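You operate a simulated robot arm through the tools that you are given. There is no shell and no other tool.

The job below is to be done with a simulated two-armed robot. You get a single attempt, and the scene is never put back.

JOB
Put the steel mould that says "75" from the bare side of the blue-marked table on the left half of the grey work bench and the steel mould that says "95" on the bare side of the yellow-marked table. Put the scorched disc on the bare side of the blue-marked table away on the steel tray by press four. Put the blue notepad on the top of the blue-marked table away on the desk top. Take the grey block and leave it on the grey cover plate. Put the right large beaker on the top of the red-marked table away on the middle of the loading bench. Take the blue pad from the holder end of the wash bench and put it on the shelf under the wash bench. Open the left table drawer. Do these in any order.

The check looks at the end state, three seconds after you hand in, the way a careful person would. Anything else that was tipped, shoved, dropped, spilled or broken makes it a failure. A push-on lid holds only when it is set on centred and level and pressed home; a screw cap is set on level and turned clockwise until tight.

ROBOT AND FRAMES
Two 7-joint arms with two-finger parallel grippers on one trunk, on a base that drives. Base frame: it is fixed to the floor where the robot stands at the start and does not move with it; the origin is under the middle of the robot, x ahead of it, y to its left, z up. Units: m, degrees, N and s.
The left shoulder is at the start at [0.05, 0.165, 1.03], the right one opposite. With the tool pointing down near the work surface each hand reaches from about 0.24 to 0.7 m from the robot's upright axis, wherever it stands, measured 20 degrees to its own side. Places, roughly: bare side of the yellow-marked table [2.2, 2.8, 0.8]; blue notepad (8x13x2 cm) [3.5, 1, 0.8]; blue pad (7x10x4 cm) [0, 7.7, 0.9]; desk top [2, -6.3, 0.8]; grey block (6x6x5 cm) [4.1, -0.5, 0.9]; grey cover plate (19x19x2 cm) [4.4, -0.4, 0.9]; left half of the grey work bench [4.5, -0.5, 0.8]; left table drawer [2.6, 4.5, 0.6]; middle of the loading bench [10.8, -8.2, 0.8]; right large beaker [-1.75, 5.25, 0.75]; scorched disc (5x5x2 cm) [3.6, 1.4, 0.8]; shelf under the wash bench [0.7, 7.2, 0.2]; steel mould [3.25, 1.75, 0.75]; steel tray by press four [-5.3, 3.1, 0.7]. Payload 3.91 kg a hand.
The tool frame of a hand sits at the grasp point between the pads (the TCP): z along the fingers, y along the line on which they close. The tips reach 0.03 m beyond it. Largest opening 0.11 m; finger width 0.02, thickness 0.01; the body of the gripper, 0.048 by 0.112 m, starts 0.055 m behind the TCP.
Orientation is that of the tool frame in the base frame, as [roll, pitch, yaw] about the fixed x, y, z axes, in that order (R = Rz(yaw) Ry(pitch) Rx(roll)). With the fingers straight down and closing along the base's y, the tool's x points along the base's -x, its y along +y and its z along -z.

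CONTROLS
- The arms move only by the tool jog_arm. It takes "left_plan", "right_plan" or both (then of equal length, played together; a hand with none holds still); each is a list of rows, each a list of 2 entries, a list of its own where there are three numbers: the shift along the tool's x, y, z in units of 100 mm (1.0 is 100 mm), then the turn, a rotation vector about the tool's x, y, z in units of 90 degrees (1.0 is 90 degrees). In form: [[[x, y, z], [ax, ay, az]], ...]. A call has 1 to 20 rows; each row is the pose to reach, as a shift and turn from the pose commanded when the call began, along the tool's axes at that moment. "left_claw" and "right_claw" are, for a hand that has rows, the opening, from 0 (shut) to 1 (fully open), set as the call begins (left out, the last holds). A call with a number of a shift or a turn outside -1 to 1 is refused whole. Each row takes 0.2 s and may step no farther than 0.05 m and 8.6 degrees from the row before; otherwise, or with a gripper value out of range, the whole call is refused. A pose out of reach is approached as far as the arm can. The call stops where the force on the tool passes 40 N (or 10 N more than at its start, if that is more) or the arm is blocked; 0.2 s more then pass. The fingers move at their own pace (about 0.045 m/s each) and stop on an object; they squeeze with about 35 N. The grip force told is the motor's: it shows also when the fingers shut on nothing. Time passes only in rows, and 0.2 s behind the last, so rows that repeat a pose let the fingers close. The reply holds the time, the measured pose of the TCP, the force on the tool along the base axes, the opening and the grip force, in the units named above and with some noise, with the torque about the TCP (base axes, N m) and any sound that the robot's microphone picked up.
- Cameras (640 x 400 px; columns grow to the right, rows downward): "scene" is now at [0.1295, 0.0114, 1.2141]; the picture's right is [0.12, -0.99, 0.00], its down [-0.45, -0.06, -0.89] and it looks along [0.88, 0.11, -0.46] (base axes); focal length 250 px, centre (320, 200). "left" rides on the left gripper at [0.072, -0.017, -0.103] in its tool frame; the picture's right is [0.23, 0.97, 0.00], its down [-0.76, 0.18, -0.62] and it looks along [-0.61, 0.14, 0.78] (tool axes); focal length 222 px, centre (320, 200). "right" rides on the right gripper at [0.072, 0.017, -0.103] in its tool frame; the picture's right is [-0.23, 0.97, 0.00], its down [-0.76, -0.18, -0.62] and it looks along [-0.61, -0.14, 0.78] (tool axes); focal length 222 px, centre (320, 200). There is no depth. A picture from a camera that has moved, and an enlarged one, comes with that camera's place and axes in the base frame and with its lens. The place of the scene camera against the robot may be out by one fixed shift of up to 0.012 m in any direction.
- snapshot(camera): a new picture of that camera. No time passes.
- move_column(by): slides the trunk up (or, below 0, down) by that many m; the arms and the scene camera ride with it, the base frame stays. It gives what a move gives, with no picture.
- roll_base(legs): drives the robot by 1 to 6 legs, each [ahead, left, turn to the left] in m, m and degrees, along the robot's own axes; the way and the turn of a leg run together, so that a leg with both is an arc; at most 1.5 m and 180 degrees a leg. The arms and the cameras ride along, it lands a little off, and it stops where it bumps. It gives what a move gives.
- pan_tilt(pan, tilt): turns the head with the scene camera to pan (to the left, within 80 degrees either way) and tilt (down, from -29 to 69), counted from straight ahead of the robot. It gives what a move gives.
- close_up(camera, box): a new picture of the part [left, top, right, bottom] of that camera's present view, enlarged. No time passes.
- finish_job(): hands the job in; it is judged then, once.

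Places have to be worked out from the pictures, the camera data and where the tool is seen. Open the grippers and draw the arms clear of the work before you hand the job in, unless the task says otherwise.

The tools are called after "Request:" by a JSON object that holds its "method" and its "body". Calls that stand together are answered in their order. jog_arm: Moves the arms, as the interface text tells. Its arguments: {"type":"object","properties":{"left_plan":{"type":"array","items":{"type":"array"}},"left_claw":{"type":"number"},"right_plan":{"type":"array","items":{"type":"array"}},"right_claw":{"type":"number"}},"required":[]} The other tools are called the same way: move_column (by) slides the trunk up or down; roll_base (legs) drives the base; pan_tilt (pan, tilt) turns the head that bears the scene camera; snapshot (camera) takes a picture; close_up (camera, box) takes an enlarged picture of a part of a camera's view; finish_job () hands the job in.

At the start:

```text
time_s: 0.0
left_position: [0.5093, 0.2718, 1.0187]
left_ee_rot: [-179.9, 0.0, -179.9]
left_contact_force: [0.2, 0.1, -0.1]
left_wrist_torque: [0.0, 0.0, -0.02]
left_width: 0.1099
left_grip_force: 0.0
right_position: [0.4363, -0.1524, 1.0491]
right_ee_rot: [180.0, 0.0, 180.0]
right_contact_force: [-0.3, 0.1, 0.6]
right_wrist_torque: [0.02, 0.03, -0.03]
right_width: 0.1096
right_grip_force: 0.2
trunk travel left (down, up): [-0.25, 0.253]
robot x, y, heading: [0.0043, 0.0, 0.1]
head pan, tilt: [7.0, 27.2]
```

scene: 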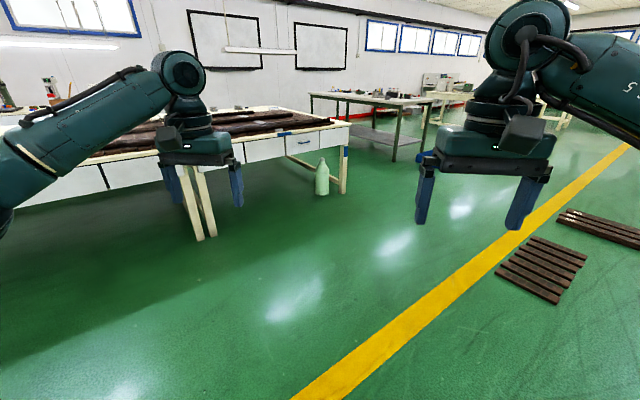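
right: 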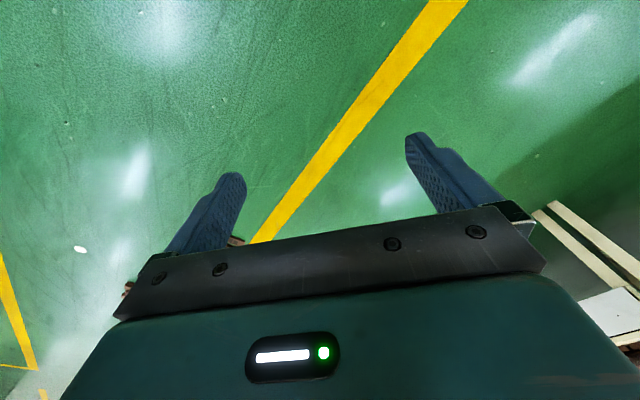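
left: 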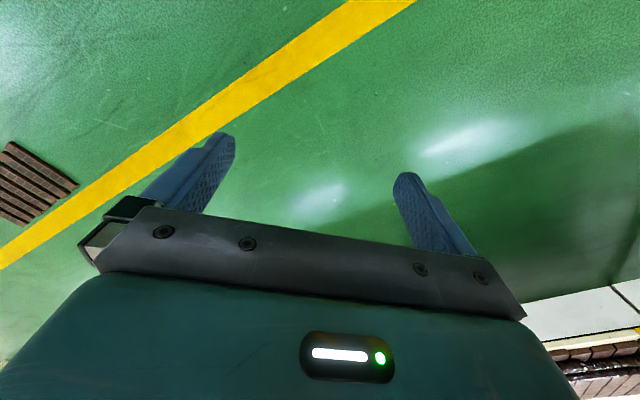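

I start by surveying the room: the first picture shows a table on the left ahead with wooden strips and a floor line running to the right. I turn the head to the left to see more of it.

Request:
{"method": "pan_tilt", "body": {"pan": 45, "tilt": 10}}

Request:
{"method": "snapshot", "body": {"camera": "scene"}}

```text
time_s: 1.0
left_position: [0.5087, 0.2706, 1.0171]
left_ee_rot: [179.9, 0.1, -179.9]
left_contact_force: [0.3, 0.4, 0.5]
left_wrist_torque: [0.01, -0.03, 0.03]
left_width: 0.11
left_grip_force: 0.1
right_position: [0.4363, -0.1528, 1.0499]
right_ee_rot: [-179.9, 0.1, 180.0]
right_contact_force: [-0.4, -0.5, -0.2]
right_wrist_torque: [0.01, -0.01, -0.03]
right_width: 0.1102
right_grip_force: 0.1
trunk travel left (down, up): [-0.25, 0.253]
robot x, y, heading: [0.0017, 0.0009, 0.0]
head pan, tilt: [45.0, 10.0]
```

```text
taken
camera scene: at [0.1045, 0.066, 1.2421], right [0.71, -0.71, 0.0], down [-0.12, -0.12, -0.98], along [0.7, 0.7, -0.17], focal length 250 px, centre (320, 200)
```

scene: 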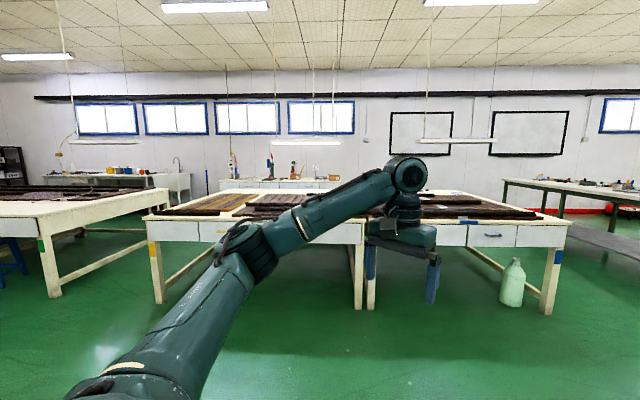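

The room lies about 45 degrees to the base frame: the yellow-marked table is left and the blue-marked one right, with the bottle under it. I look further left and right.

Request:
{"method": "pan_tilt", "body": {"pan": 80, "tilt": 5}}

Request:
{"method": "snapshot", "body": {"camera": "scene"}}

Request:
{"method": "pan_tilt", "body": {"pan": 0, "tilt": 5}}

Request:
{"method": "snapshot", "body": {"camera": "scene"}}

Request:
{"method": "pan_tilt", "body": {"pan": -60, "tilt": 5}}

Request:
{"method": "snapshot", "body": {"camera": "scene"}}

```text
time_s: 2.0
left_position: [0.5088, 0.2701, 1.018]
left_ee_rot: [-180.0, 0.0, -179.9]
left_contact_force: [0.0, 0.4, -0.7]
left_wrist_torque: [0.01, -0.03, -0.04]
left_width: 0.1102
left_grip_force: 0.1
right_position: [0.436, -0.1543, 1.0492]
right_ee_rot: [179.9, 0.1, 180.0]
right_contact_force: [0.2, -0.5, -0.3]
right_wrist_torque: [0.01, 0.01, 0.0]
right_width: 0.1102
right_grip_force: 0.1
trunk travel left (down, up): [-0.25, 0.253]
robot x, y, heading: [0.0018, -0.0008, -0.0]
head pan, tilt: [80.0, 5.0]
```

```text
taken
camera scene: at [0.0547, 0.0907, 1.2502], right [0.98, -0.17, 0.0], down [-0.02, -0.09, -1.0], along [0.17, 0.98, -0.09], focal length 250 px, centre (320, 200)
```

scene: 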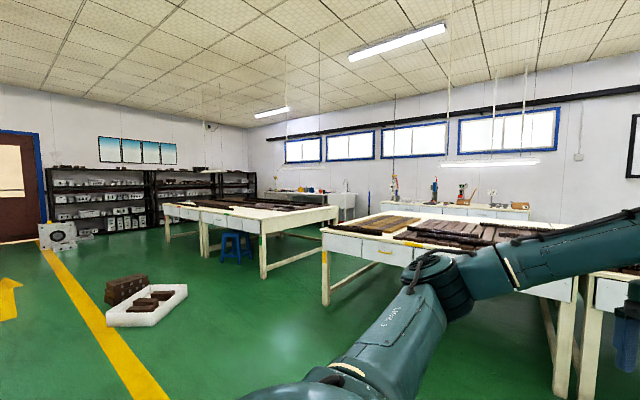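

```text
time_s: 3.6
left_position: [0.5086, 0.2705, 1.0181]
left_ee_rot: [179.9, -0.1, -179.9]
left_contact_force: [0.5, 0.1, -0.3]
left_wrist_torque: [-0.03, -0.01, 0.04]
left_width: 0.1102
left_grip_force: 0.0
right_position: [0.436, -0.1534, 1.0503]
right_ee_rot: [-180.0, 0.0, -180.0]
right_contact_force: [0.0, -0.4, 0.3]
right_wrist_torque: [0.02, 0.02, -0.02]
right_width: 0.1096
right_grip_force: 0.0
trunk travel left (down, up): [-0.25, 0.253]
robot x, y, heading: [0.0046, -0.0007, 0.0]
head pan, tilt: [0.0, 5.0]
```

```text
taken
camera scene: at [0.1305, 0.0004, 1.2502], right [0.0, -1.0, 0.0], down [-0.09, 0.0, -1.0], along [1.0, 0.0, -0.09], focal length 250 px, centre (320, 200)
```

scene: 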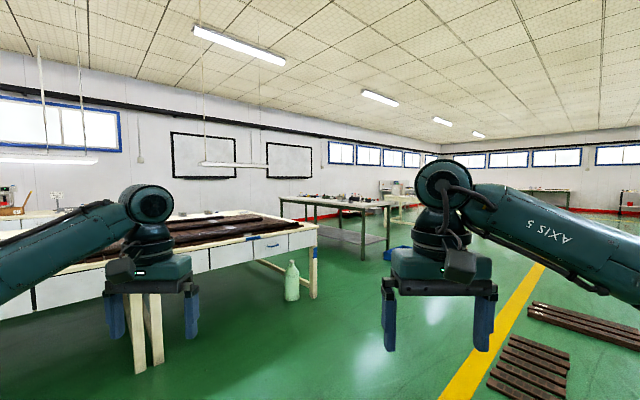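

```text
time_s: 4.9
left_position: [0.5092, 0.2713, 1.0174]
left_ee_rot: [180.0, 0.0, -179.8]
left_contact_force: [0.3, -0.4, -0.2]
left_wrist_torque: [0.01, 0.02, 0.0]
left_width: 0.1101
left_grip_force: 0.0
right_position: [0.437, -0.1536, 1.0499]
right_ee_rot: [-180.0, 0.0, 180.0]
right_contact_force: [-0.3, 0.1, -0.5]
right_wrist_torque: [0.0, 0.0, 0.02]
right_width: 0.1101
right_grip_force: 0.0
trunk travel left (down, up): [-0.25, 0.253]
robot x, y, heading: [-0.0012, -0.0014, 0.1]
head pan, tilt: [-60.0, 5.0]
```

```text
taken
camera scene: at [0.0847, -0.0792, 1.2502], right [-0.87, -0.5, 0.0], down [-0.04, 0.08, -1.0], along [0.5, -0.86, -0.09], focal length 250 px, centre (320, 200)
```

scene: 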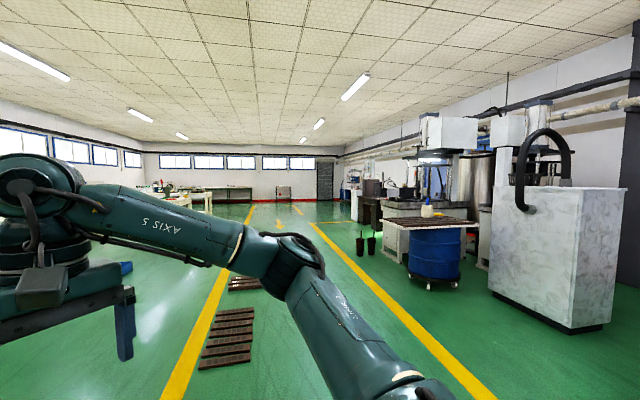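

The tables, bench and lines are located roughly. I look down to see the robot's own base extents before driving.

Request:
{"method": "pan_tilt", "body": {"pan": 0, "tilt": 69}}

Request:
{"method": "snapshot", "body": {"camera": "scene"}}

Request:
{"method": "pan_tilt", "body": {"pan": 80, "tilt": 69}}

Request:
{"method": "snapshot", "body": {"camera": "scene"}}

```text
time_s: 6.2
left_position: [0.5082, 0.2706, 1.0182]
left_ee_rot: [-180.0, 0.0, -179.9]
left_contact_force: [-0.2, -0.5, 0.2]
left_wrist_torque: [0.0, 0.01, -0.02]
left_width: 0.1101
left_grip_force: 0.1
right_position: [0.4371, -0.1535, 1.0507]
right_ee_rot: [-180.0, 0.0, 180.0]
right_contact_force: [1.0, -0.4, 0.5]
right_wrist_torque: [-0.01, 0.04, -0.03]
right_width: 0.1098
right_grip_force: 0.0
trunk travel left (down, up): [-0.25, 0.253]
robot x, y, heading: [0.0017, 0.0017, -0.1]
head pan, tilt: [0.0, 68.8]
```

```text
taken
camera scene: at [0.0947, 0.0003, 1.1583], right [0.0, -1.0, 0.0], down [-0.93, 0.0, -0.36], along [0.36, 0.0, -0.93], focal length 250 px, centre (320, 200)
```

scene: 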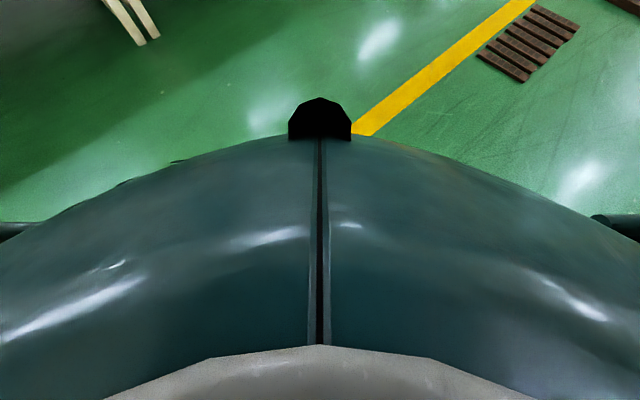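

```text
time_s: 7.8
left_position: [0.5085, 0.2711, 1.0183]
left_ee_rot: [180.0, -0.1, -179.9]
left_contact_force: [0.7, -0.9, -0.3]
left_wrist_torque: [0.01, -0.03, 0.0]
left_width: 0.1099
left_grip_force: 0.0
right_position: [0.4361, -0.1528, 1.0506]
right_ee_rot: [-180.0, 0.0, 180.0]
right_contact_force: [-0.7, 1.0, 0.1]
right_wrist_torque: [0.04, -0.02, -0.02]
right_width: 0.1101
right_grip_force: 0.1
trunk travel left (down, up): [-0.25, 0.253]
robot x, y, heading: [0.0015, 0.0036, 0.1]
head pan, tilt: [80.0, 68.8]
```

```text
taken
camera scene: at [0.0485, 0.0554, 1.1583], right [0.98, -0.17, 0.0], down [-0.16, -0.92, -0.36], along [0.06, 0.36, -0.93], focal length 250 px, centre (320, 200)
```

scene: 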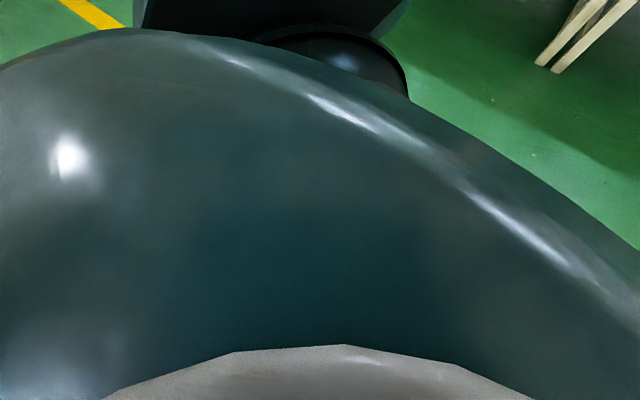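

No obstacle near the base. I turn to face the tables (heading 45°), drive up to about 0.9 m in front of them and slide right toward the gap between the blue-marked table and grey bench.

Request:
{"method": "roll_base", "body": {"legs": [[0, 0, 45], [0.95, 0, 0], [0, -1.2, 0]]}}

Request:
{"method": "pan_tilt", "body": {"pan": 0, "tilt": 20}}

Request:
{"method": "snapshot", "body": {"camera": "scene"}}

```text
time_s: 25.1
left_position: [1.6727, 0.3869, 1.0178]
left_ee_rot: [180.0, 0.0, -134.7]
left_contact_force: [-0.3, -0.4, 0.1]
left_wrist_torque: [-0.01, -0.01, -0.02]
left_width: 0.1101
left_grip_force: 0.0
right_position: [1.9228, 0.0365, 1.0494]
right_ee_rot: [-180.0, 0.0, -134.9]
right_contact_force: [-0.5, 0.4, -0.1]
right_wrist_torque: [0.03, -0.01, 0.04]
right_width: 0.1099
right_grip_force: 0.1
trunk travel left (down, up): [-0.25, 0.253]
robot x, y, heading: [1.504, -0.162, 45.2]
head pan, tilt: [80.0, 68.8]
```

```text
time_s: 26.6
left_position: [1.6737, 0.3877, 1.0168]
left_ee_rot: [-180.0, 0.0, -134.9]
left_contact_force: [-0.3, 0.8, 0.7]
left_wrist_torque: [-0.01, -0.02, -0.02]
left_width: 0.1101
left_grip_force: 0.1
right_position: [1.9215, 0.037, 1.0494]
right_ee_rot: [180.0, 0.1, -134.9]
right_contact_force: [-0.4, -0.3, 0.1]
right_wrist_torque: [-0.01, 0.03, 0.0]
right_width: 0.1098
right_grip_force: 0.0
trunk travel left (down, up): [-0.25, 0.253]
robot x, y, heading: [1.5014, -0.1629, 45.3]
head pan, tilt: [0.0, 20.0]
```

```text
taken
camera scene: at [1.6017, -0.0777, 1.2258], right [0.71, -0.71, 0.0], down [-0.24, -0.24, -0.94], along [0.66, 0.67, -0.34], focal length 250 px, centre (320, 200)
```

scene: 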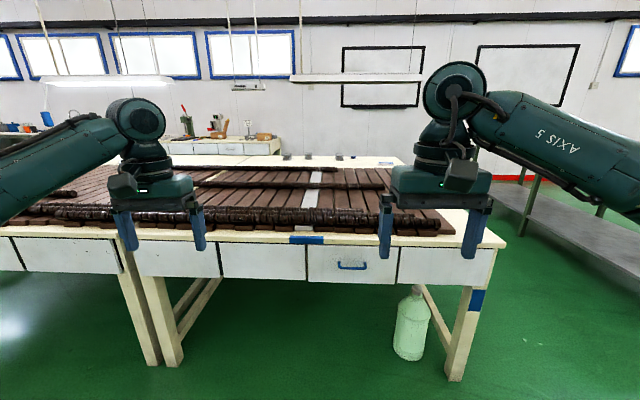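

The blue table's bare strip at the back holds several small objects. I slide further right to stand before the gap between blue table and grey bench, and look there.

Request:
{"method": "roll_base", "body": {"legs": [[0, -1.35, 0]]}}

Request:
{"method": "snapshot", "body": {"camera": "scene"}}

Request:
{"method": "pan_tilt", "body": {"pan": -40, "tilt": 20}}

Request:
{"method": "snapshot", "body": {"camera": "scene"}}

```text
time_s: 38.7
left_position: [2.6409, -0.5788, 1.0176]
left_ee_rot: [180.0, 0.0, -135.3]
left_contact_force: [0.2, 0.1, -0.3]
left_wrist_torque: [-0.05, -0.02, 0.0]
left_width: 0.1101
left_grip_force: 0.1
right_position: [2.8866, -0.9311, 1.0501]
right_ee_rot: [179.9, 0.0, -135.2]
right_contact_force: [-0.2, -0.2, -0.1]
right_wrist_torque: [0.0, -0.01, 0.01]
right_width: 0.1102
right_grip_force: 0.1
trunk travel left (down, up): [-0.25, 0.253]
robot x, y, heading: [2.4694, -1.1298, 44.6]
head pan, tilt: [0.0, 20.0]
```

```text
taken
camera scene: at [2.5647, -1.0433, 1.2258], right [0.7, -0.71, 0.0], down [-0.24, -0.24, -0.94], along [0.67, 0.66, -0.34], focal length 250 px, centre (320, 200)
```

scene: 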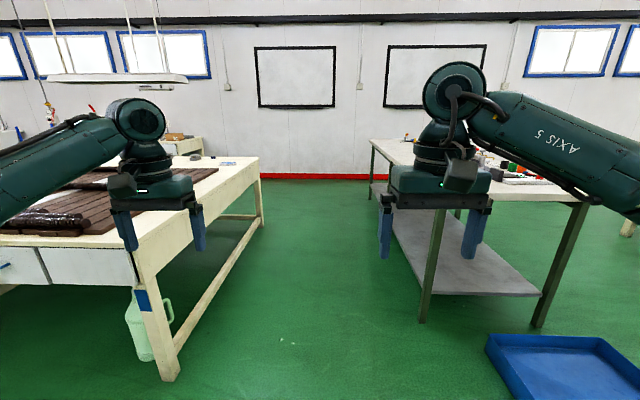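

```text
time_s: 39.8
left_position: [2.6405, -0.5787, 1.0179]
left_ee_rot: [-179.9, 0.0, -135.2]
left_contact_force: [-0.5, 0.9, 1.4]
left_wrist_torque: [0.01, -0.01, 0.0]
left_width: 0.11
left_grip_force: 0.0
right_position: [2.886, -0.9319, 1.0499]
right_ee_rot: [-180.0, 0.1, -135.3]
right_contact_force: [1.2, 0.7, 1.0]
right_wrist_torque: [0.0, 0.01, 0.02]
right_width: 0.1099
right_grip_force: 0.0
trunk travel left (down, up): [-0.25, 0.253]
robot x, y, heading: [2.4651, -1.1336, 44.6]
head pan, tilt: [-40.0, 20.0]
```

```text
taken
camera scene: at [2.5913, -1.1011, 1.2258], right [0.08, -1.0, 0.0], down [-0.34, -0.03, -0.94], along [0.94, 0.08, -0.34], focal length 250 px, centre (320, 200)
```

scene: 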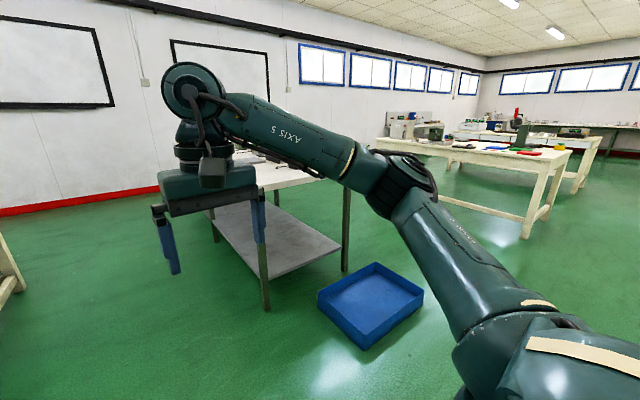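

The gap between the blue table (edge u≈1.95) and the grey bench is about 1.25 m wide. I zoom on the grey bench top first before driving in.

Request:
{"method": "pan_tilt", "body": {"pan": -10, "tilt": 10}}

Request:
{"method": "close_up", "body": {"camera": "scene", "box": [320, 80, 640, 280]}}

```text
time_s: 40.7
left_position: [2.6393, -0.5781, 1.0172]
left_ee_rot: [180.0, -0.1, -135.2]
left_contact_force: [-0.7, -0.7, -0.4]
left_wrist_torque: [-0.02, 0.04, -0.02]
left_width: 0.11
left_grip_force: 0.0
right_position: [2.8857, -0.9308, 1.0502]
right_ee_rot: [-180.0, 0.0, -135.3]
right_contact_force: [0.6, -0.7, 0.1]
right_wrist_torque: [-0.01, 0.0, 0.02]
right_width: 0.11
right_grip_force: 0.0
trunk travel left (down, up): [-0.25, 0.253]
robot x, y, heading: [2.4646, -1.1288, 44.8]
head pan, tilt: [-10.0, 10.0]
```

```text
2.00 times, centred on (480, 180) of scene
camera zoom: at [2.575, -1.056, 1.2421], right [0.57, -0.82, 0.0], down [-0.14, -0.1, -0.98], along [0.81, 0.56, -0.17], focal length 500 px, centre (0, 240)
```

zoom: 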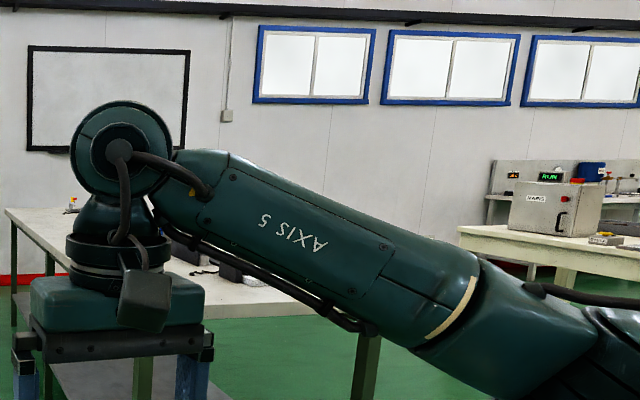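

My own arm hides the bench. I drive 1.1 m ahead into the gap mouth and look right at the bench.

Request:
{"method": "roll_base", "body": {"legs": [[1.1, 0, 0]]}}

Request:
{"method": "pan_tilt", "body": {"pan": -60, "tilt": 25}}

Request:
{"method": "snapshot", "body": {"camera": "scene"}}

Request:
{"method": "pan_tilt", "body": {"pan": 50, "tilt": 20}}

Request:
{"method": "snapshot", "body": {"camera": "scene"}}

```text
time_s: 46.3
left_position: [3.4121, 0.1887, 1.0177]
left_ee_rot: [-180.0, 0.0, -135.2]
left_contact_force: [-0.2, -0.3, 0.3]
left_wrist_torque: [0.0, 0.01, 0.01]
left_width: 0.11
left_grip_force: 0.1
right_position: [3.6575, -0.1628, 1.0489]
right_ee_rot: [179.9, 0.0, -135.3]
right_contact_force: [-0.9, 0.2, 0.2]
right_wrist_torque: [0.04, -0.02, 0.01]
right_width: 0.11
right_grip_force: 0.0
trunk travel left (down, up): [-0.25, 0.253]
robot x, y, heading: [3.24, -0.3623, 44.7]
head pan, tilt: [-10.0, 10.0]
```

```text
time_s: 47.5
left_position: [3.4122, 0.1876, 1.0185]
left_ee_rot: [179.9, 0.0, -135.1]
left_contact_force: [-0.4, -0.2, 1.0]
left_wrist_torque: [0.01, 0.0, 0.02]
left_width: 0.1103
left_grip_force: 0.1
right_position: [3.6606, -0.1645, 1.0499]
right_ee_rot: [-180.0, 0.0, -135.3]
right_contact_force: [0.5, -0.3, -0.9]
right_wrist_torque: [-0.04, 0.0, 0.02]
right_width: 0.1101
right_grip_force: 0.1
trunk travel left (down, up): [-0.25, 0.253]
robot x, y, heading: [3.24, -0.3649, 44.7]
head pan, tilt: [-60.0, 25.0]
```

```text
taken
camera scene: at [3.3606, -0.3658, 1.2177], right [-0.26, -0.97, 0.0], down [-0.41, 0.11, -0.91], along [0.87, -0.24, -0.42], focal length 250 px, centre (320, 200)
```

scene: 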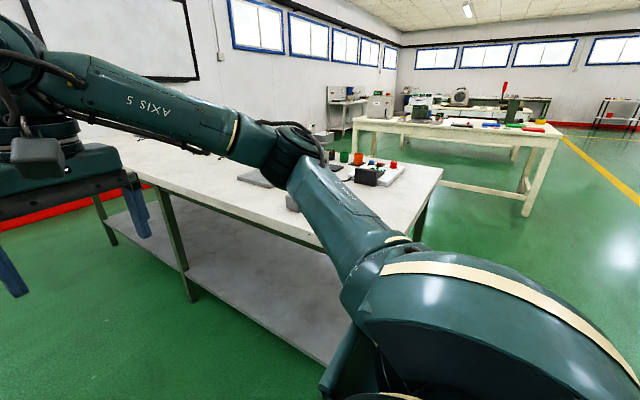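

```text
time_s: 49.4
left_position: [3.4123, 0.1881, 1.0176]
left_ee_rot: [-180.0, 0.0, -135.1]
left_contact_force: [0.7, 0.1, 0.4]
left_wrist_torque: [0.0, -0.03, 0.02]
left_width: 0.1099
left_grip_force: 0.0
right_position: [3.658, -0.1642, 1.0499]
right_ee_rot: [180.0, 0.0, -135.2]
right_contact_force: [0.1, 0.0, 0.9]
right_wrist_torque: [-0.01, 0.02, 0.0]
right_width: 0.1097
right_grip_force: 0.1
trunk travel left (down, up): [-0.25, 0.253]
robot x, y, heading: [3.2391, -0.3597, 44.6]
head pan, tilt: [50.0, 20.0]
```

```text
taken
camera scene: at [3.264, -0.2489, 1.2258], right [1.0, 0.08, 0.0], down [0.03, -0.34, -0.94], along [-0.08, 0.94, -0.34], focal length 250 px, centre (320, 200)
```

scene: 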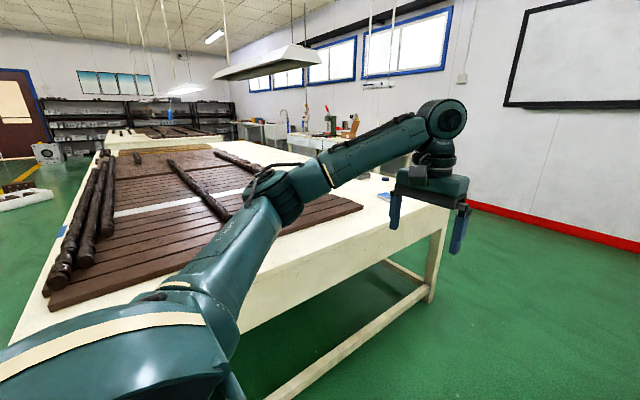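

I'm in the gap at u≈2.55. I go 0.65 m further in and turn right to face the grey bench.

Request:
{"method": "roll_base", "body": {"legs": [[0.6, 0, 0], [0, 0, -90]]}}

Request:
{"method": "pan_tilt", "body": {"pan": 0, "tilt": 30}}

Request:
{"method": "snapshot", "body": {"camera": "scene"}}

Request:
{"method": "snapshot", "body": {"camera": "right"}}

Request:
{"method": "snapshot", "body": {"camera": "left"}}

```text
time_s: 56.6
left_position: [4.2106, -0.1217, 1.0186]
left_ee_rot: [-180.0, 0.0, 134.2]
left_contact_force: [0.0, -0.6, -0.4]
left_wrist_torque: [0.01, 0.01, 0.0]
left_width: 0.1099
left_grip_force: 0.0
right_position: [3.8565, -0.3647, 1.0517]
right_ee_rot: [179.9, 0.1, 134.0]
right_contact_force: [-0.5, 0.3, -0.1]
right_wrist_torque: [-0.01, 0.01, 0.0]
right_width: 0.1097
right_grip_force: 0.0
trunk travel left (down, up): [-0.25, 0.253]
robot x, y, heading: [3.6599, 0.055, -45.9]
head pan, tilt: [50.0, 20.0]
```

```text
time_s: 57.8
left_position: [4.2116, -0.1219, 1.0183]
left_ee_rot: [-180.0, 0.0, 134.2]
left_contact_force: [0.1, -0.3, 0.7]
left_wrist_torque: [-0.02, 0.02, -0.02]
left_width: 0.1101
left_grip_force: 0.1
right_position: [3.857, -0.3658, 1.0507]
right_ee_rot: [180.0, 0.0, 134.1]
right_contact_force: [0.1, 0.0, -0.9]
right_wrist_torque: [0.02, 0.0, -0.01]
right_width: 0.11
right_grip_force: 0.1
trunk travel left (down, up): [-0.25, 0.253]
robot x, y, heading: [3.6622, 0.0556, -45.9]
head pan, tilt: [0.0, 30.0]
```

```text
taken
camera scene: at [3.7552, -0.0308, 1.2098], right [-0.72, -0.7, 0.0], down [-0.35, 0.36, -0.87], along [0.6, -0.62, -0.5], focal length 250 px, centre (320, 200)
```

scene: 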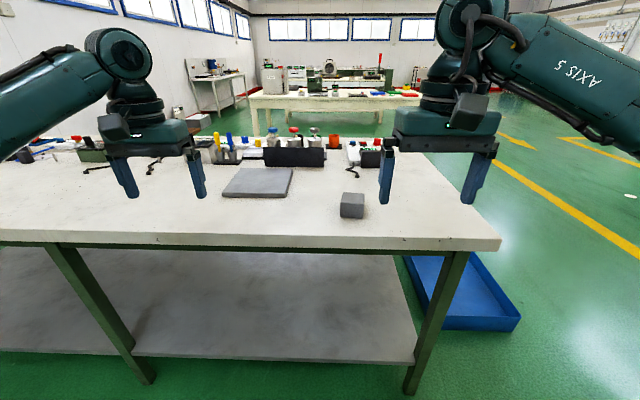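

```text
taken
camera right: at [3.8189, -0.301, 1.1539], right [0.86, 0.51, 0.0], down [0.4, -0.67, 0.62], along [0.32, -0.53, -0.78], focal length 222 px, centre (320, 200)
```

right: 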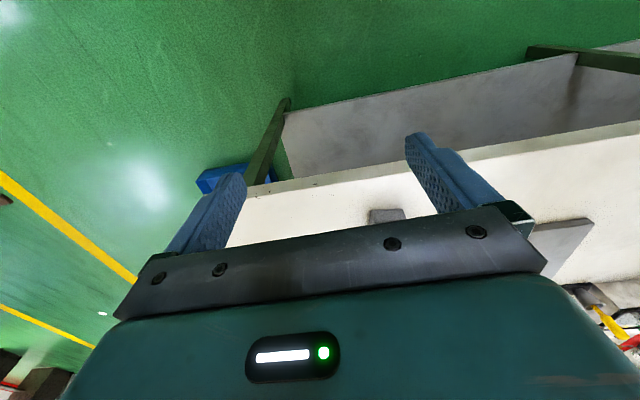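

```text
taken
camera left: at [4.1495, -0.0813, 1.1223], right [0.54, 0.84, 0.0], down [0.66, -0.42, 0.62], along [0.52, -0.34, -0.78], focal length 222 px, centre (320, 200)
```

left: 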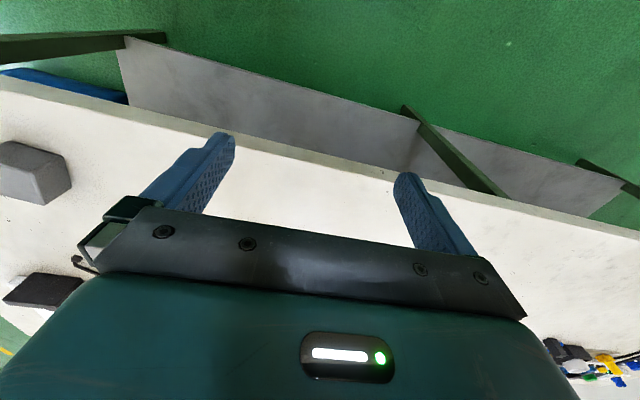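

The grey block and cover plate are in view on the bench. I zoom to measure them from both the scene and the left wrist camera.

Request:
{"method": "close_up", "body": {"camera": "scene", "box": [200, 120, 400, 245]}}

Request:
{"method": "close_up", "body": {"camera": "left", "box": [0, 80, 200, 320]}}

Request:
{"method": "close_up", "body": {"camera": "right", "box": [320, 140, 640, 340]}}

```text
3.20 times, centred on (300, 182) of scene
camera zoom: at [3.7552, -0.0308, 1.2098], right [-0.72, -0.7, 0.0], down [-0.35, 0.36, -0.87], along [0.6, -0.62, -0.5], focal length 799 px, centre (384, 256)
```

zoom: 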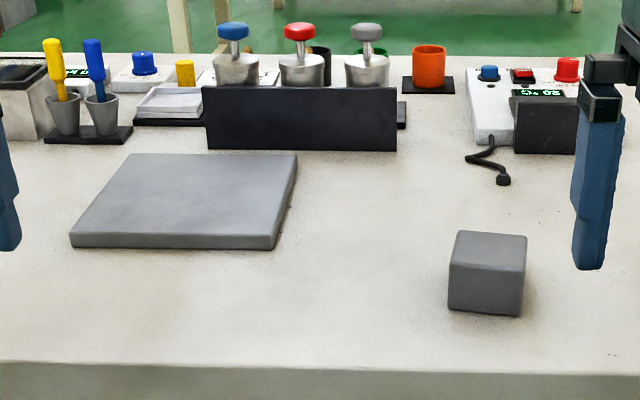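

```text
1.67 times, centred on (100, 200) of left
camera zoom: at [4.1495, -0.0813, 1.1223], right [0.54, 0.84, 0.0], down [0.66, -0.42, 0.62], along [0.52, -0.34, -0.78], focal length 370 px, centre (687, 200)
```

zoom: 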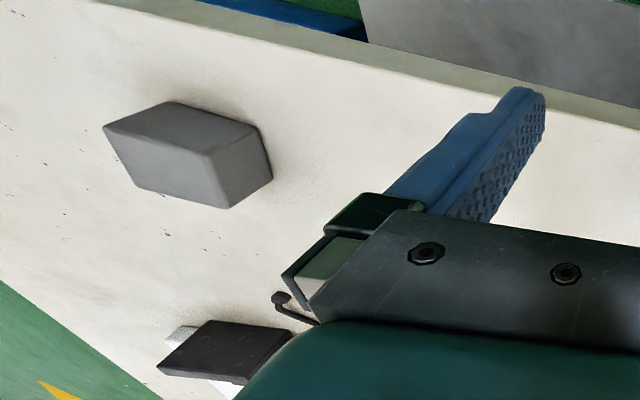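

```text
2.00 times, centred on (480, 240) of right
camera zoom: at [3.8189, -0.301, 1.1539], right [0.86, 0.51, 0.0], down [0.4, -0.67, 0.62], along [0.32, -0.53, -0.78], focal length 444 px, centre (0, 120)
```

zoom: 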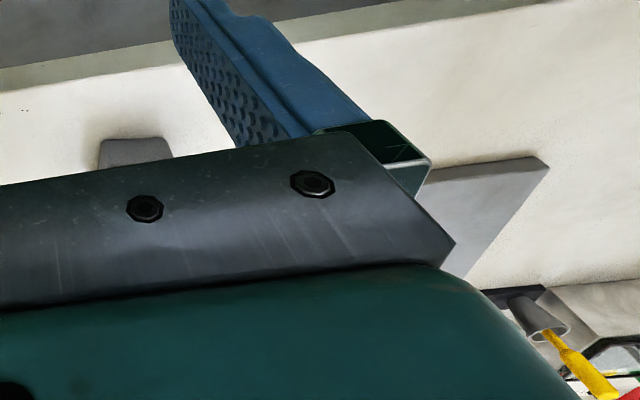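

Triangulating, the block's centre is near (4.08, -0.48), bench top z≈0.84; the plate's centre is too far (≈0.87 m ahead of my axis). I move 0.2 m closer to the bench.

Request:
{"method": "roll_base", "body": {"legs": [[0.2, 0, 0]]}}

Request:
{"method": "pan_tilt", "body": {"pan": 0, "tilt": 45}}

Request:
{"method": "snapshot", "body": {"camera": "scene"}}

Request:
{"method": "snapshot", "body": {"camera": "left"}}

```text
time_s: 59.4
left_position: [4.3483, -0.2622, 1.0174]
left_ee_rot: [-180.0, 0.0, 134.3]
left_contact_force: [-0.3, 0.0, -0.2]
left_wrist_torque: [0.02, -0.03, -0.02]
left_width: 0.1101
left_grip_force: 0.1
right_position: [3.9946, -0.5064, 1.0502]
right_ee_rot: [180.0, 0.0, 134.2]
right_contact_force: [0.4, 0.3, -0.8]
right_wrist_torque: [0.01, -0.02, -0.01]
right_width: 0.1098
right_grip_force: 0.2
trunk travel left (down, up): [-0.25, 0.253]
robot x, y, heading: [3.7986, -0.0846, -45.9]
head pan, tilt: [0.0, 30.0]
```

```text
time_s: 60.1
left_position: [4.3489, -0.2621, 1.0175]
left_ee_rot: [-180.0, -0.1, 134.4]
left_contact_force: [0.0, 1.0, -1.0]
left_wrist_torque: [-0.02, 0.01, 0.0]
left_width: 0.11
left_grip_force: 0.0
right_position: [3.9939, -0.5046, 1.0498]
right_ee_rot: [180.0, -0.1, 134.2]
right_contact_force: [-0.4, -0.5, 0.2]
right_wrist_torque: [0.0, 0.01, 0.02]
right_width: 0.11
right_grip_force: 0.0
trunk travel left (down, up): [-0.25, 0.253]
robot x, y, heading: [3.8, -0.089, -45.9]
head pan, tilt: [0.0, 45.0]
```

```text
taken
camera scene: at [3.8861, -0.1653, 1.1872], right [-0.72, -0.7, 0.0], down [-0.49, 0.51, -0.71], along [0.49, -0.51, -0.71], focal length 250 px, centre (320, 200)
```

scene: 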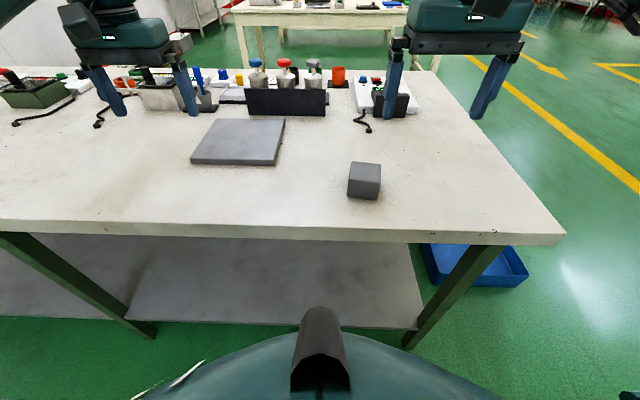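

```text
taken
camera left: at [4.2869, -0.2215, 1.1223], right [0.54, 0.84, 0.0], down [0.66, -0.42, 0.62], along [0.53, -0.34, -0.78], focal length 222 px, centre (320, 200)
```

left: 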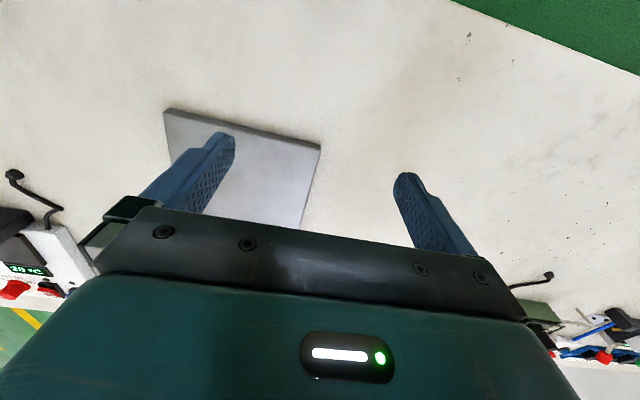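

Both block and plate are now within reach. I zoom for precise measuring.

Request:
{"method": "close_up", "body": {"camera": "scene", "box": [180, 100, 400, 238]}}

```text
2.90 times, centred on (290, 169) of scene
camera zoom: at [3.8861, -0.1653, 1.1872], right [-0.72, -0.7, 0.0], down [-0.49, 0.51, -0.71], along [0.49, -0.51, -0.71], focal length 724 px, centre (407, 290)
```

zoom: 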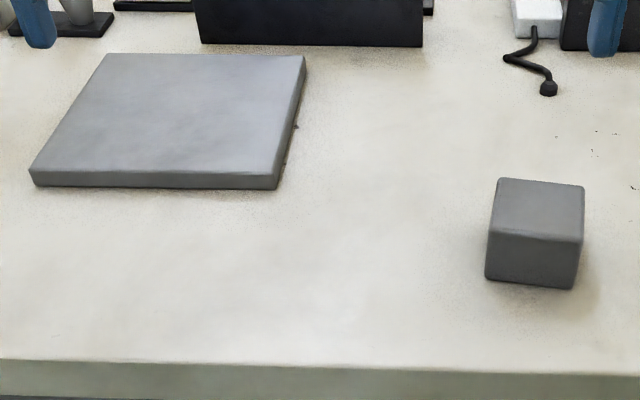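

I zoom in the left wrist camera on the cover plate to triangulate its height.

Request:
{"method": "close_up", "body": {"camera": "left", "box": [140, 80, 340, 230]}}

```text
2.67 times, centred on (240, 155) of left
camera zoom: at [4.2869, -0.2215, 1.1223], right [0.54, 0.84, 0.0], down [0.66, -0.42, 0.62], along [0.53, -0.34, -0.78], focal length 592 px, centre (533, 320)
```

zoom: 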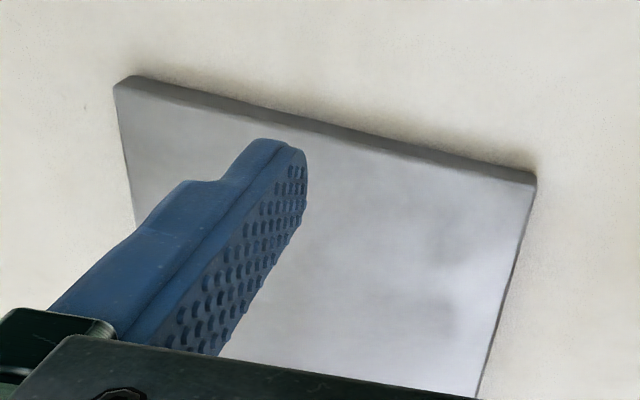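

Plate top is at z≈0.870, bench ≈0.85, block centre ≈(4.079,-0.486) with top ≈0.897, turned about 10° from my axes. I shift the base right by 0.35 m so the left hand stands over the block.

Request:
{"method": "roll_base", "body": {"legs": [[-0.027, -0.35, 0]]}}

Request:
{"method": "snapshot", "body": {"camera": "left"}}

Request:
{"method": "snapshot", "body": {"camera": "scene"}}

```text
time_s: 63.8
left_position: [4.0778, -0.4875, 1.0182]
left_ee_rot: [180.0, -0.1, 134.5]
left_contact_force: [-0.6, 0.6, 0.4]
left_wrist_torque: [0.0, -0.01, 0.0]
left_width: 0.11
left_grip_force: 0.0
right_position: [3.7248, -0.7321, 1.0495]
right_ee_rot: [179.9, 0.0, 134.5]
right_contact_force: [-0.3, -0.2, -0.2]
right_wrist_torque: [0.03, -0.02, 0.0]
right_width: 0.1101
right_grip_force: 0.0
trunk travel left (down, up): [-0.25, 0.253]
robot x, y, heading: [3.528, -0.3134, -45.8]
head pan, tilt: [0.0, 45.0]
```

```text
taken
camera left: at [4.0166, -0.447, 1.1224], right [0.54, 0.84, 0.0], down [0.66, -0.42, 0.62], along [0.53, -0.33, -0.78], focal length 222 px, centre (320, 200)
```

left: 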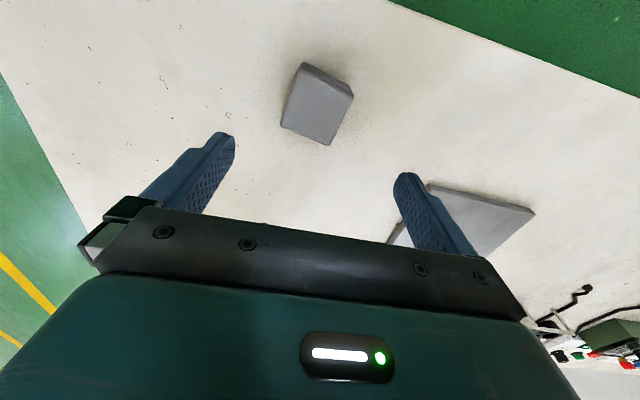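

```text
taken
camera scene: at [3.6155, -0.3922, 1.1871], right [-0.71, -0.7, 0.0], down [-0.49, 0.51, -0.71], along [0.49, -0.51, -0.71], focal length 250 px, centre (320, 200)
```

scene: 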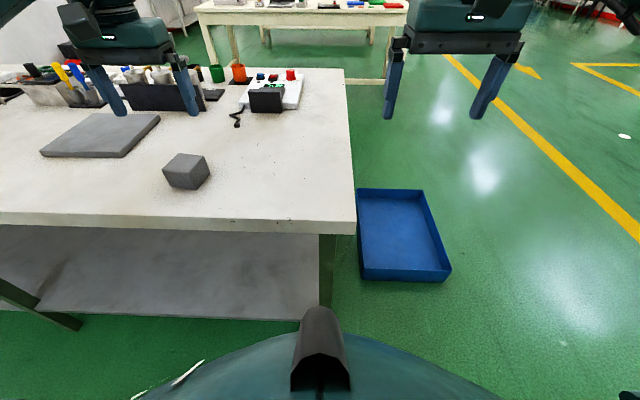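

The left wrist view shows the block about 9 mm nearer to me than under the TCP, and rotated about 10°. I correct, turn and descend 9 cm with the left hand.

Request:
{"method": "jog_arm", "body": {"left_plan": [[[0.09, -0.04, 0.2], [0, 0, 0.06]], [[0.09, -0.04, 0.55], [0, 0, 0.117]], [[0.09, -0.04, 0.9], [0, 0, 0.117]]], "left_claw": 1.0}}

Request:
{"method": "snapshot", "body": {"camera": "left"}}

```text
time_s: 64.6
left_position: [4.0702, -0.482, 0.9263]
left_ee_rot: [179.9, 0.0, 123.8]
left_contact_force: [-0.3, 0.3, 0.4]
left_wrist_torque: [0.0, 0.01, 0.01]
left_width: 0.1104
left_grip_force: 0.0
right_position: [3.7246, -0.7319, 1.0502]
right_ee_rot: [-179.9, 0.0, 134.5]
right_contact_force: [0.1, -0.1, 0.6]
right_wrist_torque: [0.0, 0.0, -0.02]
right_width: 0.1098
right_grip_force: 0.0
trunk travel left (down, up): [-0.25, 0.253]
robot x, y, heading: [3.5262, -0.3147, -45.6]
head pan, tilt: [0.0, 45.0]
```

```text
taken
camera left: at [4.0161, -0.4316, 1.0313], right [0.68, 0.73, 0.0], down [0.57, -0.53, 0.62], along [0.46, -0.42, -0.78], focal length 222 px, centre (320, 200)
```

left: 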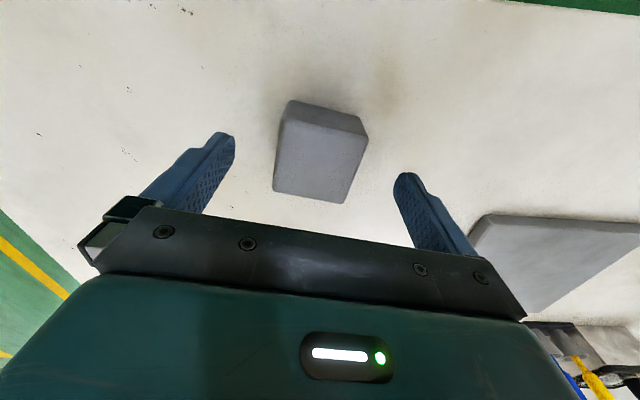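

The block is centred between the fingers and aligned. I descend 4 cm further, then close.

Request:
{"method": "jog_arm", "body": {"left_plan": [[[0, 0, 0.2], [0, 0, 0]], [[0, 0, 0.4], [0, 0, 0]]]}}

Request:
{"method": "snapshot", "body": {"camera": "left"}}

```text
time_s: 65.2
left_position: [4.0719, -0.4836, 0.8884]
left_ee_rot: [-179.9, 0.1, 123.9]
left_contact_force: [0.5, -0.7, -0.3]
left_wrist_torque: [0.01, 0.01, 0.0]
left_width: 0.11
left_grip_force: 0.0
right_position: [3.7238, -0.7316, 1.05]
right_ee_rot: [180.0, -0.1, 134.4]
right_contact_force: [0.7, 0.0, 0.3]
right_wrist_torque: [0.01, -0.02, -0.04]
right_width: 0.1102
right_grip_force: 0.1
trunk travel left (down, up): [-0.25, 0.253]
robot x, y, heading: [3.5277, -0.3158, -45.6]
head pan, tilt: [0.0, 45.0]
```

```text
taken
camera left: at [4.0171, -0.4323, 0.9923], right [0.68, 0.73, 0.0], down [0.57, -0.53, 0.62], along [0.46, -0.42, -0.78], focal length 222 px, centre (320, 200)
```

left: 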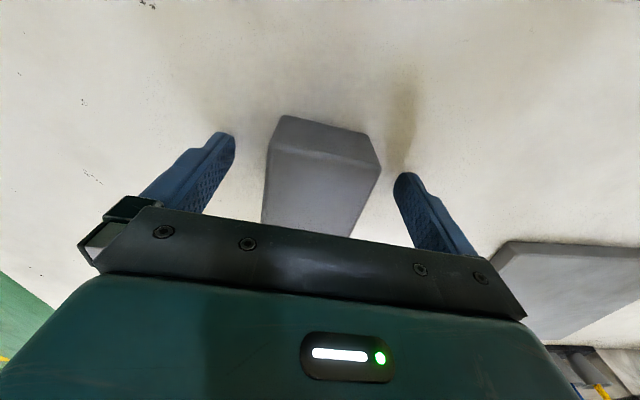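

The fingers straddle the block without contact. I close the left gripper.

Request:
{"method": "jog_arm", "body": {"left_plan": [[[0, 0, 0], [0, 0, 0]], [[0, 0, 0], [0, 0, 0]], [[0, 0, 0], [0, 0, 0]], [[0, 0, 0], [0, 0, 0]], [[0, 0, 0], [0, 0, 0]], [[0, 0, 0], [0, 0, 0]]], "left_claw": 0.0}}

```text
time_s: 66.6
left_position: [4.0709, -0.4841, 0.8882]
left_ee_rot: [180.0, 0.0, 124.0]
left_contact_force: [-1.5, -1.4, 0.4]
left_wrist_torque: [-0.18, 0.09, -0.07]
left_width: 0.0589
left_grip_force: 34.7
right_position: [3.7246, -0.7319, 1.0501]
right_ee_rot: [-180.0, 0.0, 134.4]
right_contact_force: [0.6, 1.1, 0.4]
right_wrist_torque: [-0.03, -0.02, 0.02]
right_width: 0.1101
right_grip_force: 0.0
trunk travel left (down, up): [-0.25, 0.253]
robot x, y, heading: [3.5296, -0.3143, -45.5]
head pan, tilt: [0.0, 45.0]
```

Gripped at 59 mm. I lift the block 8 cm.

Request:
{"method": "jog_arm", "body": {"left_plan": [[[0, 0, -0.2], [0, 0, 0]], [[0, 0, -0.5], [0, 0, 0]], [[0, 0, -0.8], [0, 0, 0]]]}}

Request:
{"method": "snapshot", "body": {"camera": "left"}}

```text
time_s: 67.4
left_position: [4.069, -0.4842, 0.9669]
left_ee_rot: [180.0, 0.0, 124.0]
left_contact_force: [-0.4, 0.4, 1.2]
left_wrist_torque: [0.02, 0.01, 0.0]
left_width: 0.0
left_grip_force: 34.7
right_position: [3.7244, -0.7329, 1.0501]
right_ee_rot: [179.9, 0.0, 134.4]
right_contact_force: [-0.3, 0.2, 0.7]
right_wrist_torque: [-0.02, 0.01, 0.0]
right_width: 0.1101
right_grip_force: 0.0
trunk travel left (down, up): [-0.25, 0.253]
robot x, y, heading: [3.5303, -0.3113, -45.7]
head pan, tilt: [0.0, 45.0]
```

```text
taken
camera left: at [4.015, -0.4331, 1.0722], right [0.68, 0.73, 0.0], down [0.57, -0.53, 0.62], along [0.46, -0.42, -0.78], focal length 222 px, centre (320, 200)
```

left: 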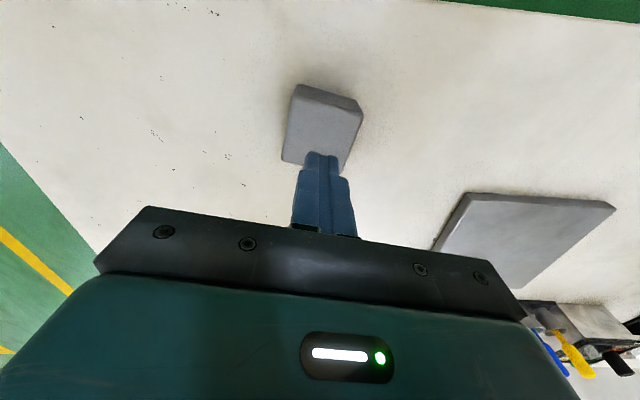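

The block slipped: the grip was only on its top edge. Re-measuring by the known 59 mm width, the block's top is really ≈0.863 and the bench ≈0.815. I open and descend again over the block.

Request:
{"method": "jog_arm", "body": {"left_plan": [[[0, 0, 0], [0, 0, 0]], [[0, 0, 0], [0, 0, 0]], [[0, 0, 0], [0, 0, 0]], [[0, 0, 0], [0, 0, 0]], [[0, 0, 0], [0, 0, 0]], [[0, 0, 0], [0, 0, 0]], [[0, 0, 0.3], [0, 0, 0]], [[0, 0, 0.6], [0, 0, 0]], [[0, 0, 0.8], [0, 0, 0]]], "left_claw": 1.0}}

Request:
{"method": "snapshot", "body": {"camera": "left"}}

```text
time_s: 69.4
left_position: [4.068, -0.4825, 0.8862]
left_ee_rot: [-180.0, 0.1, 123.9]
left_contact_force: [-0.3, 0.9, 0.0]
left_wrist_torque: [-0.03, 0.01, 0.01]
left_width: 0.11
left_grip_force: 0.1
right_position: [3.7251, -0.7329, 1.0501]
right_ee_rot: [-179.9, 0.0, 134.5]
right_contact_force: [-0.7, -0.3, -1.4]
right_wrist_torque: [0.0, -0.01, 0.02]
right_width: 0.11
right_grip_force: 0.0
trunk travel left (down, up): [-0.25, 0.253]
robot x, y, heading: [3.5294, -0.3143, -45.4]
head pan, tilt: [0.0, 45.0]
```

```text
taken
camera left: at [4.0148, -0.4317, 0.9902], right [0.68, 0.73, 0.0], down [0.57, -0.53, 0.62], along [0.46, -0.42, -0.78], focal length 222 px, centre (320, 200)
```

left: 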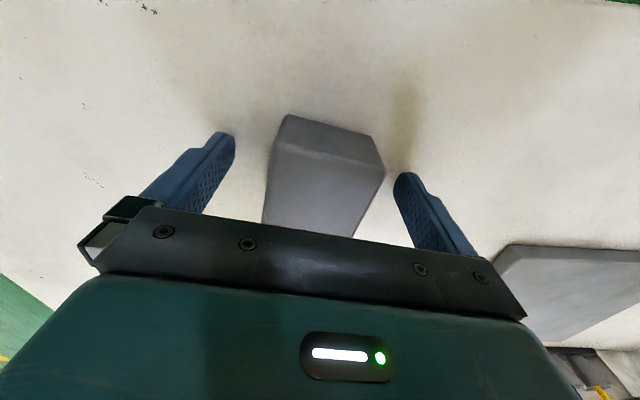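

Height estimates vary (block top 0.87–0.89), so I feel for the bench: descend in small steps with the open fingers straddling the block.

Request:
{"method": "jog_arm", "body": {"left_plan": [[[0, 0, 0.05], [0, 0, 0]], [[0, 0, 0.1], [0, 0, 0]], [[0, 0, 0.15], [0, 0, 0]], [[0, 0, 0.2], [0, 0, 0]]]}}

Request:
{"method": "close_up", "body": {"camera": "left", "box": [180, 80, 480, 260]}}

```text
time_s: 70.3
left_position: [4.0687, -0.4827, 0.8803]
left_ee_rot: [-180.0, 0.8, 124.0]
left_contact_force: [-5.2, 6.6, 13.5]
left_wrist_torque: [0.51, -0.04, 0.11]
left_width: 0.109
left_grip_force: 0.0
right_position: [3.7235, -0.7304, 1.0509]
right_ee_rot: [179.9, 0.0, 134.3]
right_contact_force: [0.6, 0.1, -0.9]
right_wrist_torque: [0.02, -0.01, -0.01]
right_width: 0.1099
right_grip_force: 0.1
trunk travel left (down, up): [-0.25, 0.253]
robot x, y, heading: [3.5284, -0.3116, -45.7]
head pan, tilt: [0.0, 45.0]
stopped in row 4 (left hand): the force on the tool passed its limit at 45 N (the readings are from after the stop); the commanded pose is now the measured one
```

```text
2.13 times, centred on (330, 170) of left
camera zoom: at [4.0143, -0.4301, 0.9835], right [0.68, 0.73, 0.0], down [0.57, -0.53, 0.63], along [0.46, -0.43, -0.77], focal length 474 px, centre (299, 264)
```

zoom: 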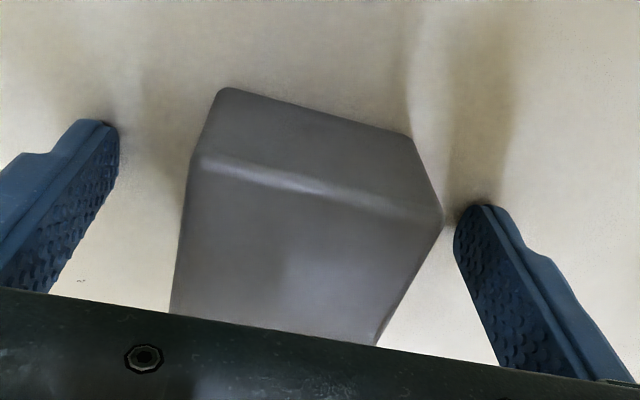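

The tips touch the bench at TCP z=0.880, so the bench is at 0.850 and the first grip was deep enough; the block slipped because I gripped it about 1 cm off centre or lifted too fast. I rise 4 mm, recentre 12 mm forward and grip again.

Request:
{"method": "jog_arm", "body": {"left_plan": [[[0, 0, -0.04], [0, 0, 0]], [[-0.12, 0, -0.04], [0, 0, 0]], [[-0.12, 0, -0.04], [0, 0, 0]]]}}

Request:
{"method": "jog_arm", "body": {"left_plan": [[[0, 0, 0], [0, 0, 0]], [[0, 0, 0], [0, 0, 0]], [[0, 0, 0], [0, 0, 0]], [[0, 0, 0], [0, 0, 0]], [[0, 0, 0], [0, 0, 0]], [[0, 0, 0], [0, 0, 0]]], "left_claw": 0.0}}

Request:
{"method": "snapshot", "body": {"camera": "left"}}

```text
time_s: 71.1
left_position: [4.0776, -0.4938, 0.8803]
left_ee_rot: [-179.9, 0.7, 123.9]
left_contact_force: [0.3, -1.2, 0.0]
left_wrist_torque: [0.02, 0.03, 0.0]
left_width: 0.1099
left_grip_force: 0.1
right_position: [3.7253, -0.7322, 1.0496]
right_ee_rot: [180.0, 0.0, 134.4]
right_contact_force: [0.5, 0.0, -0.6]
right_wrist_torque: [0.03, -0.04, -0.02]
right_width: 0.1101
right_grip_force: 0.0
trunk travel left (down, up): [-0.25, 0.253]
robot x, y, heading: [3.5286, -0.3159, -45.6]
head pan, tilt: [0.0, 45.0]
```

```text
time_s: 72.5
left_position: [4.0767, -0.4935, 0.881]
left_ee_rot: [-179.9, 0.7, 123.9]
left_contact_force: [-1.7, -2.9, -0.9]
left_wrist_torque: [-0.06, -0.1, -0.04]
left_width: 0.0593
left_grip_force: 35.0
right_position: [3.7246, -0.732, 1.0503]
right_ee_rot: [179.9, 0.1, 134.4]
right_contact_force: [-0.2, -0.6, -0.9]
right_wrist_torque: [-0.02, 0.03, 0.02]
right_width: 0.1099
right_grip_force: 0.1
trunk travel left (down, up): [-0.25, 0.253]
robot x, y, heading: [3.5292, -0.3171, -45.7]
head pan, tilt: [0.0, 45.0]
```

```text
taken
camera left: at [4.0224, -0.4414, 0.9846], right [0.68, 0.73, 0.0], down [0.57, -0.53, 0.63], along [0.46, -0.43, -0.78], focal length 222 px, centre (320, 200)
```

left: 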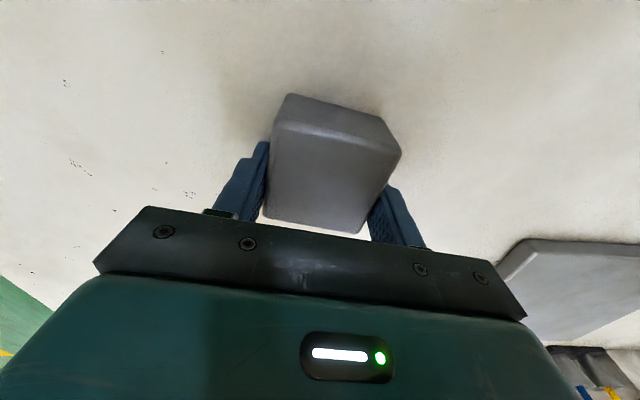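

Gripped again at 59 mm. I test with a slow 1.2 cm lift and read the force.

Request:
{"method": "jog_arm", "body": {"left_plan": [[[0, 0, -0.02], [0, 0, 0]], [[0, 0, -0.04], [0, 0, 0]], [[0, 0, -0.06], [0, 0, 0]], [[0, 0, -0.08], [0, 0, 0]], [[0, 0, -0.1], [0, 0, 0]], [[0, 0, -0.12], [0, 0, 0]]]}}

Request:
{"method": "snapshot", "body": {"camera": "left"}}

```text
time_s: 73.9
left_position: [4.0764, -0.4939, 0.893]
left_ee_rot: [-179.9, 0.6, 124.0]
left_contact_force: [0.0, 0.4, -6.5]
left_wrist_torque: [-0.06, -0.07, 0.02]
left_width: 0.0593
left_grip_force: 35.0
right_position: [3.7263, -0.733, 1.0494]
right_ee_rot: [-180.0, 0.0, 134.4]
right_contact_force: [1.0, 0.0, 0.0]
right_wrist_torque: [-0.02, 0.02, 0.04]
right_width: 0.1098
right_grip_force: 0.1
trunk travel left (down, up): [-0.25, 0.253]
robot x, y, heading: [3.5262, -0.3137, -45.5]
head pan, tilt: [0.0, 45.0]
```

```text
taken
camera left: at [4.0226, -0.4415, 0.9962], right [0.68, 0.73, 0.0], down [0.57, -0.53, 0.63], along [0.46, -0.43, -0.78], focal length 222 px, centre (320, 200)
```

left: 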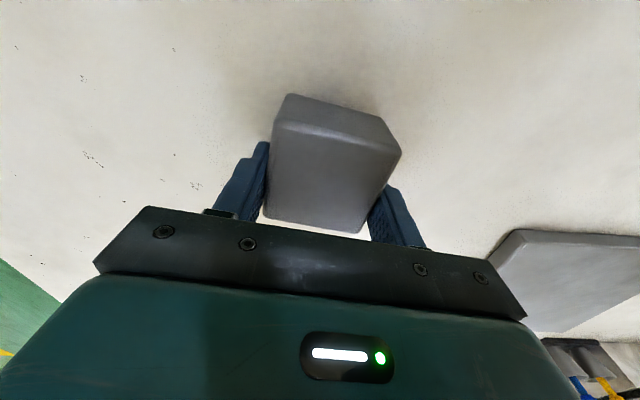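

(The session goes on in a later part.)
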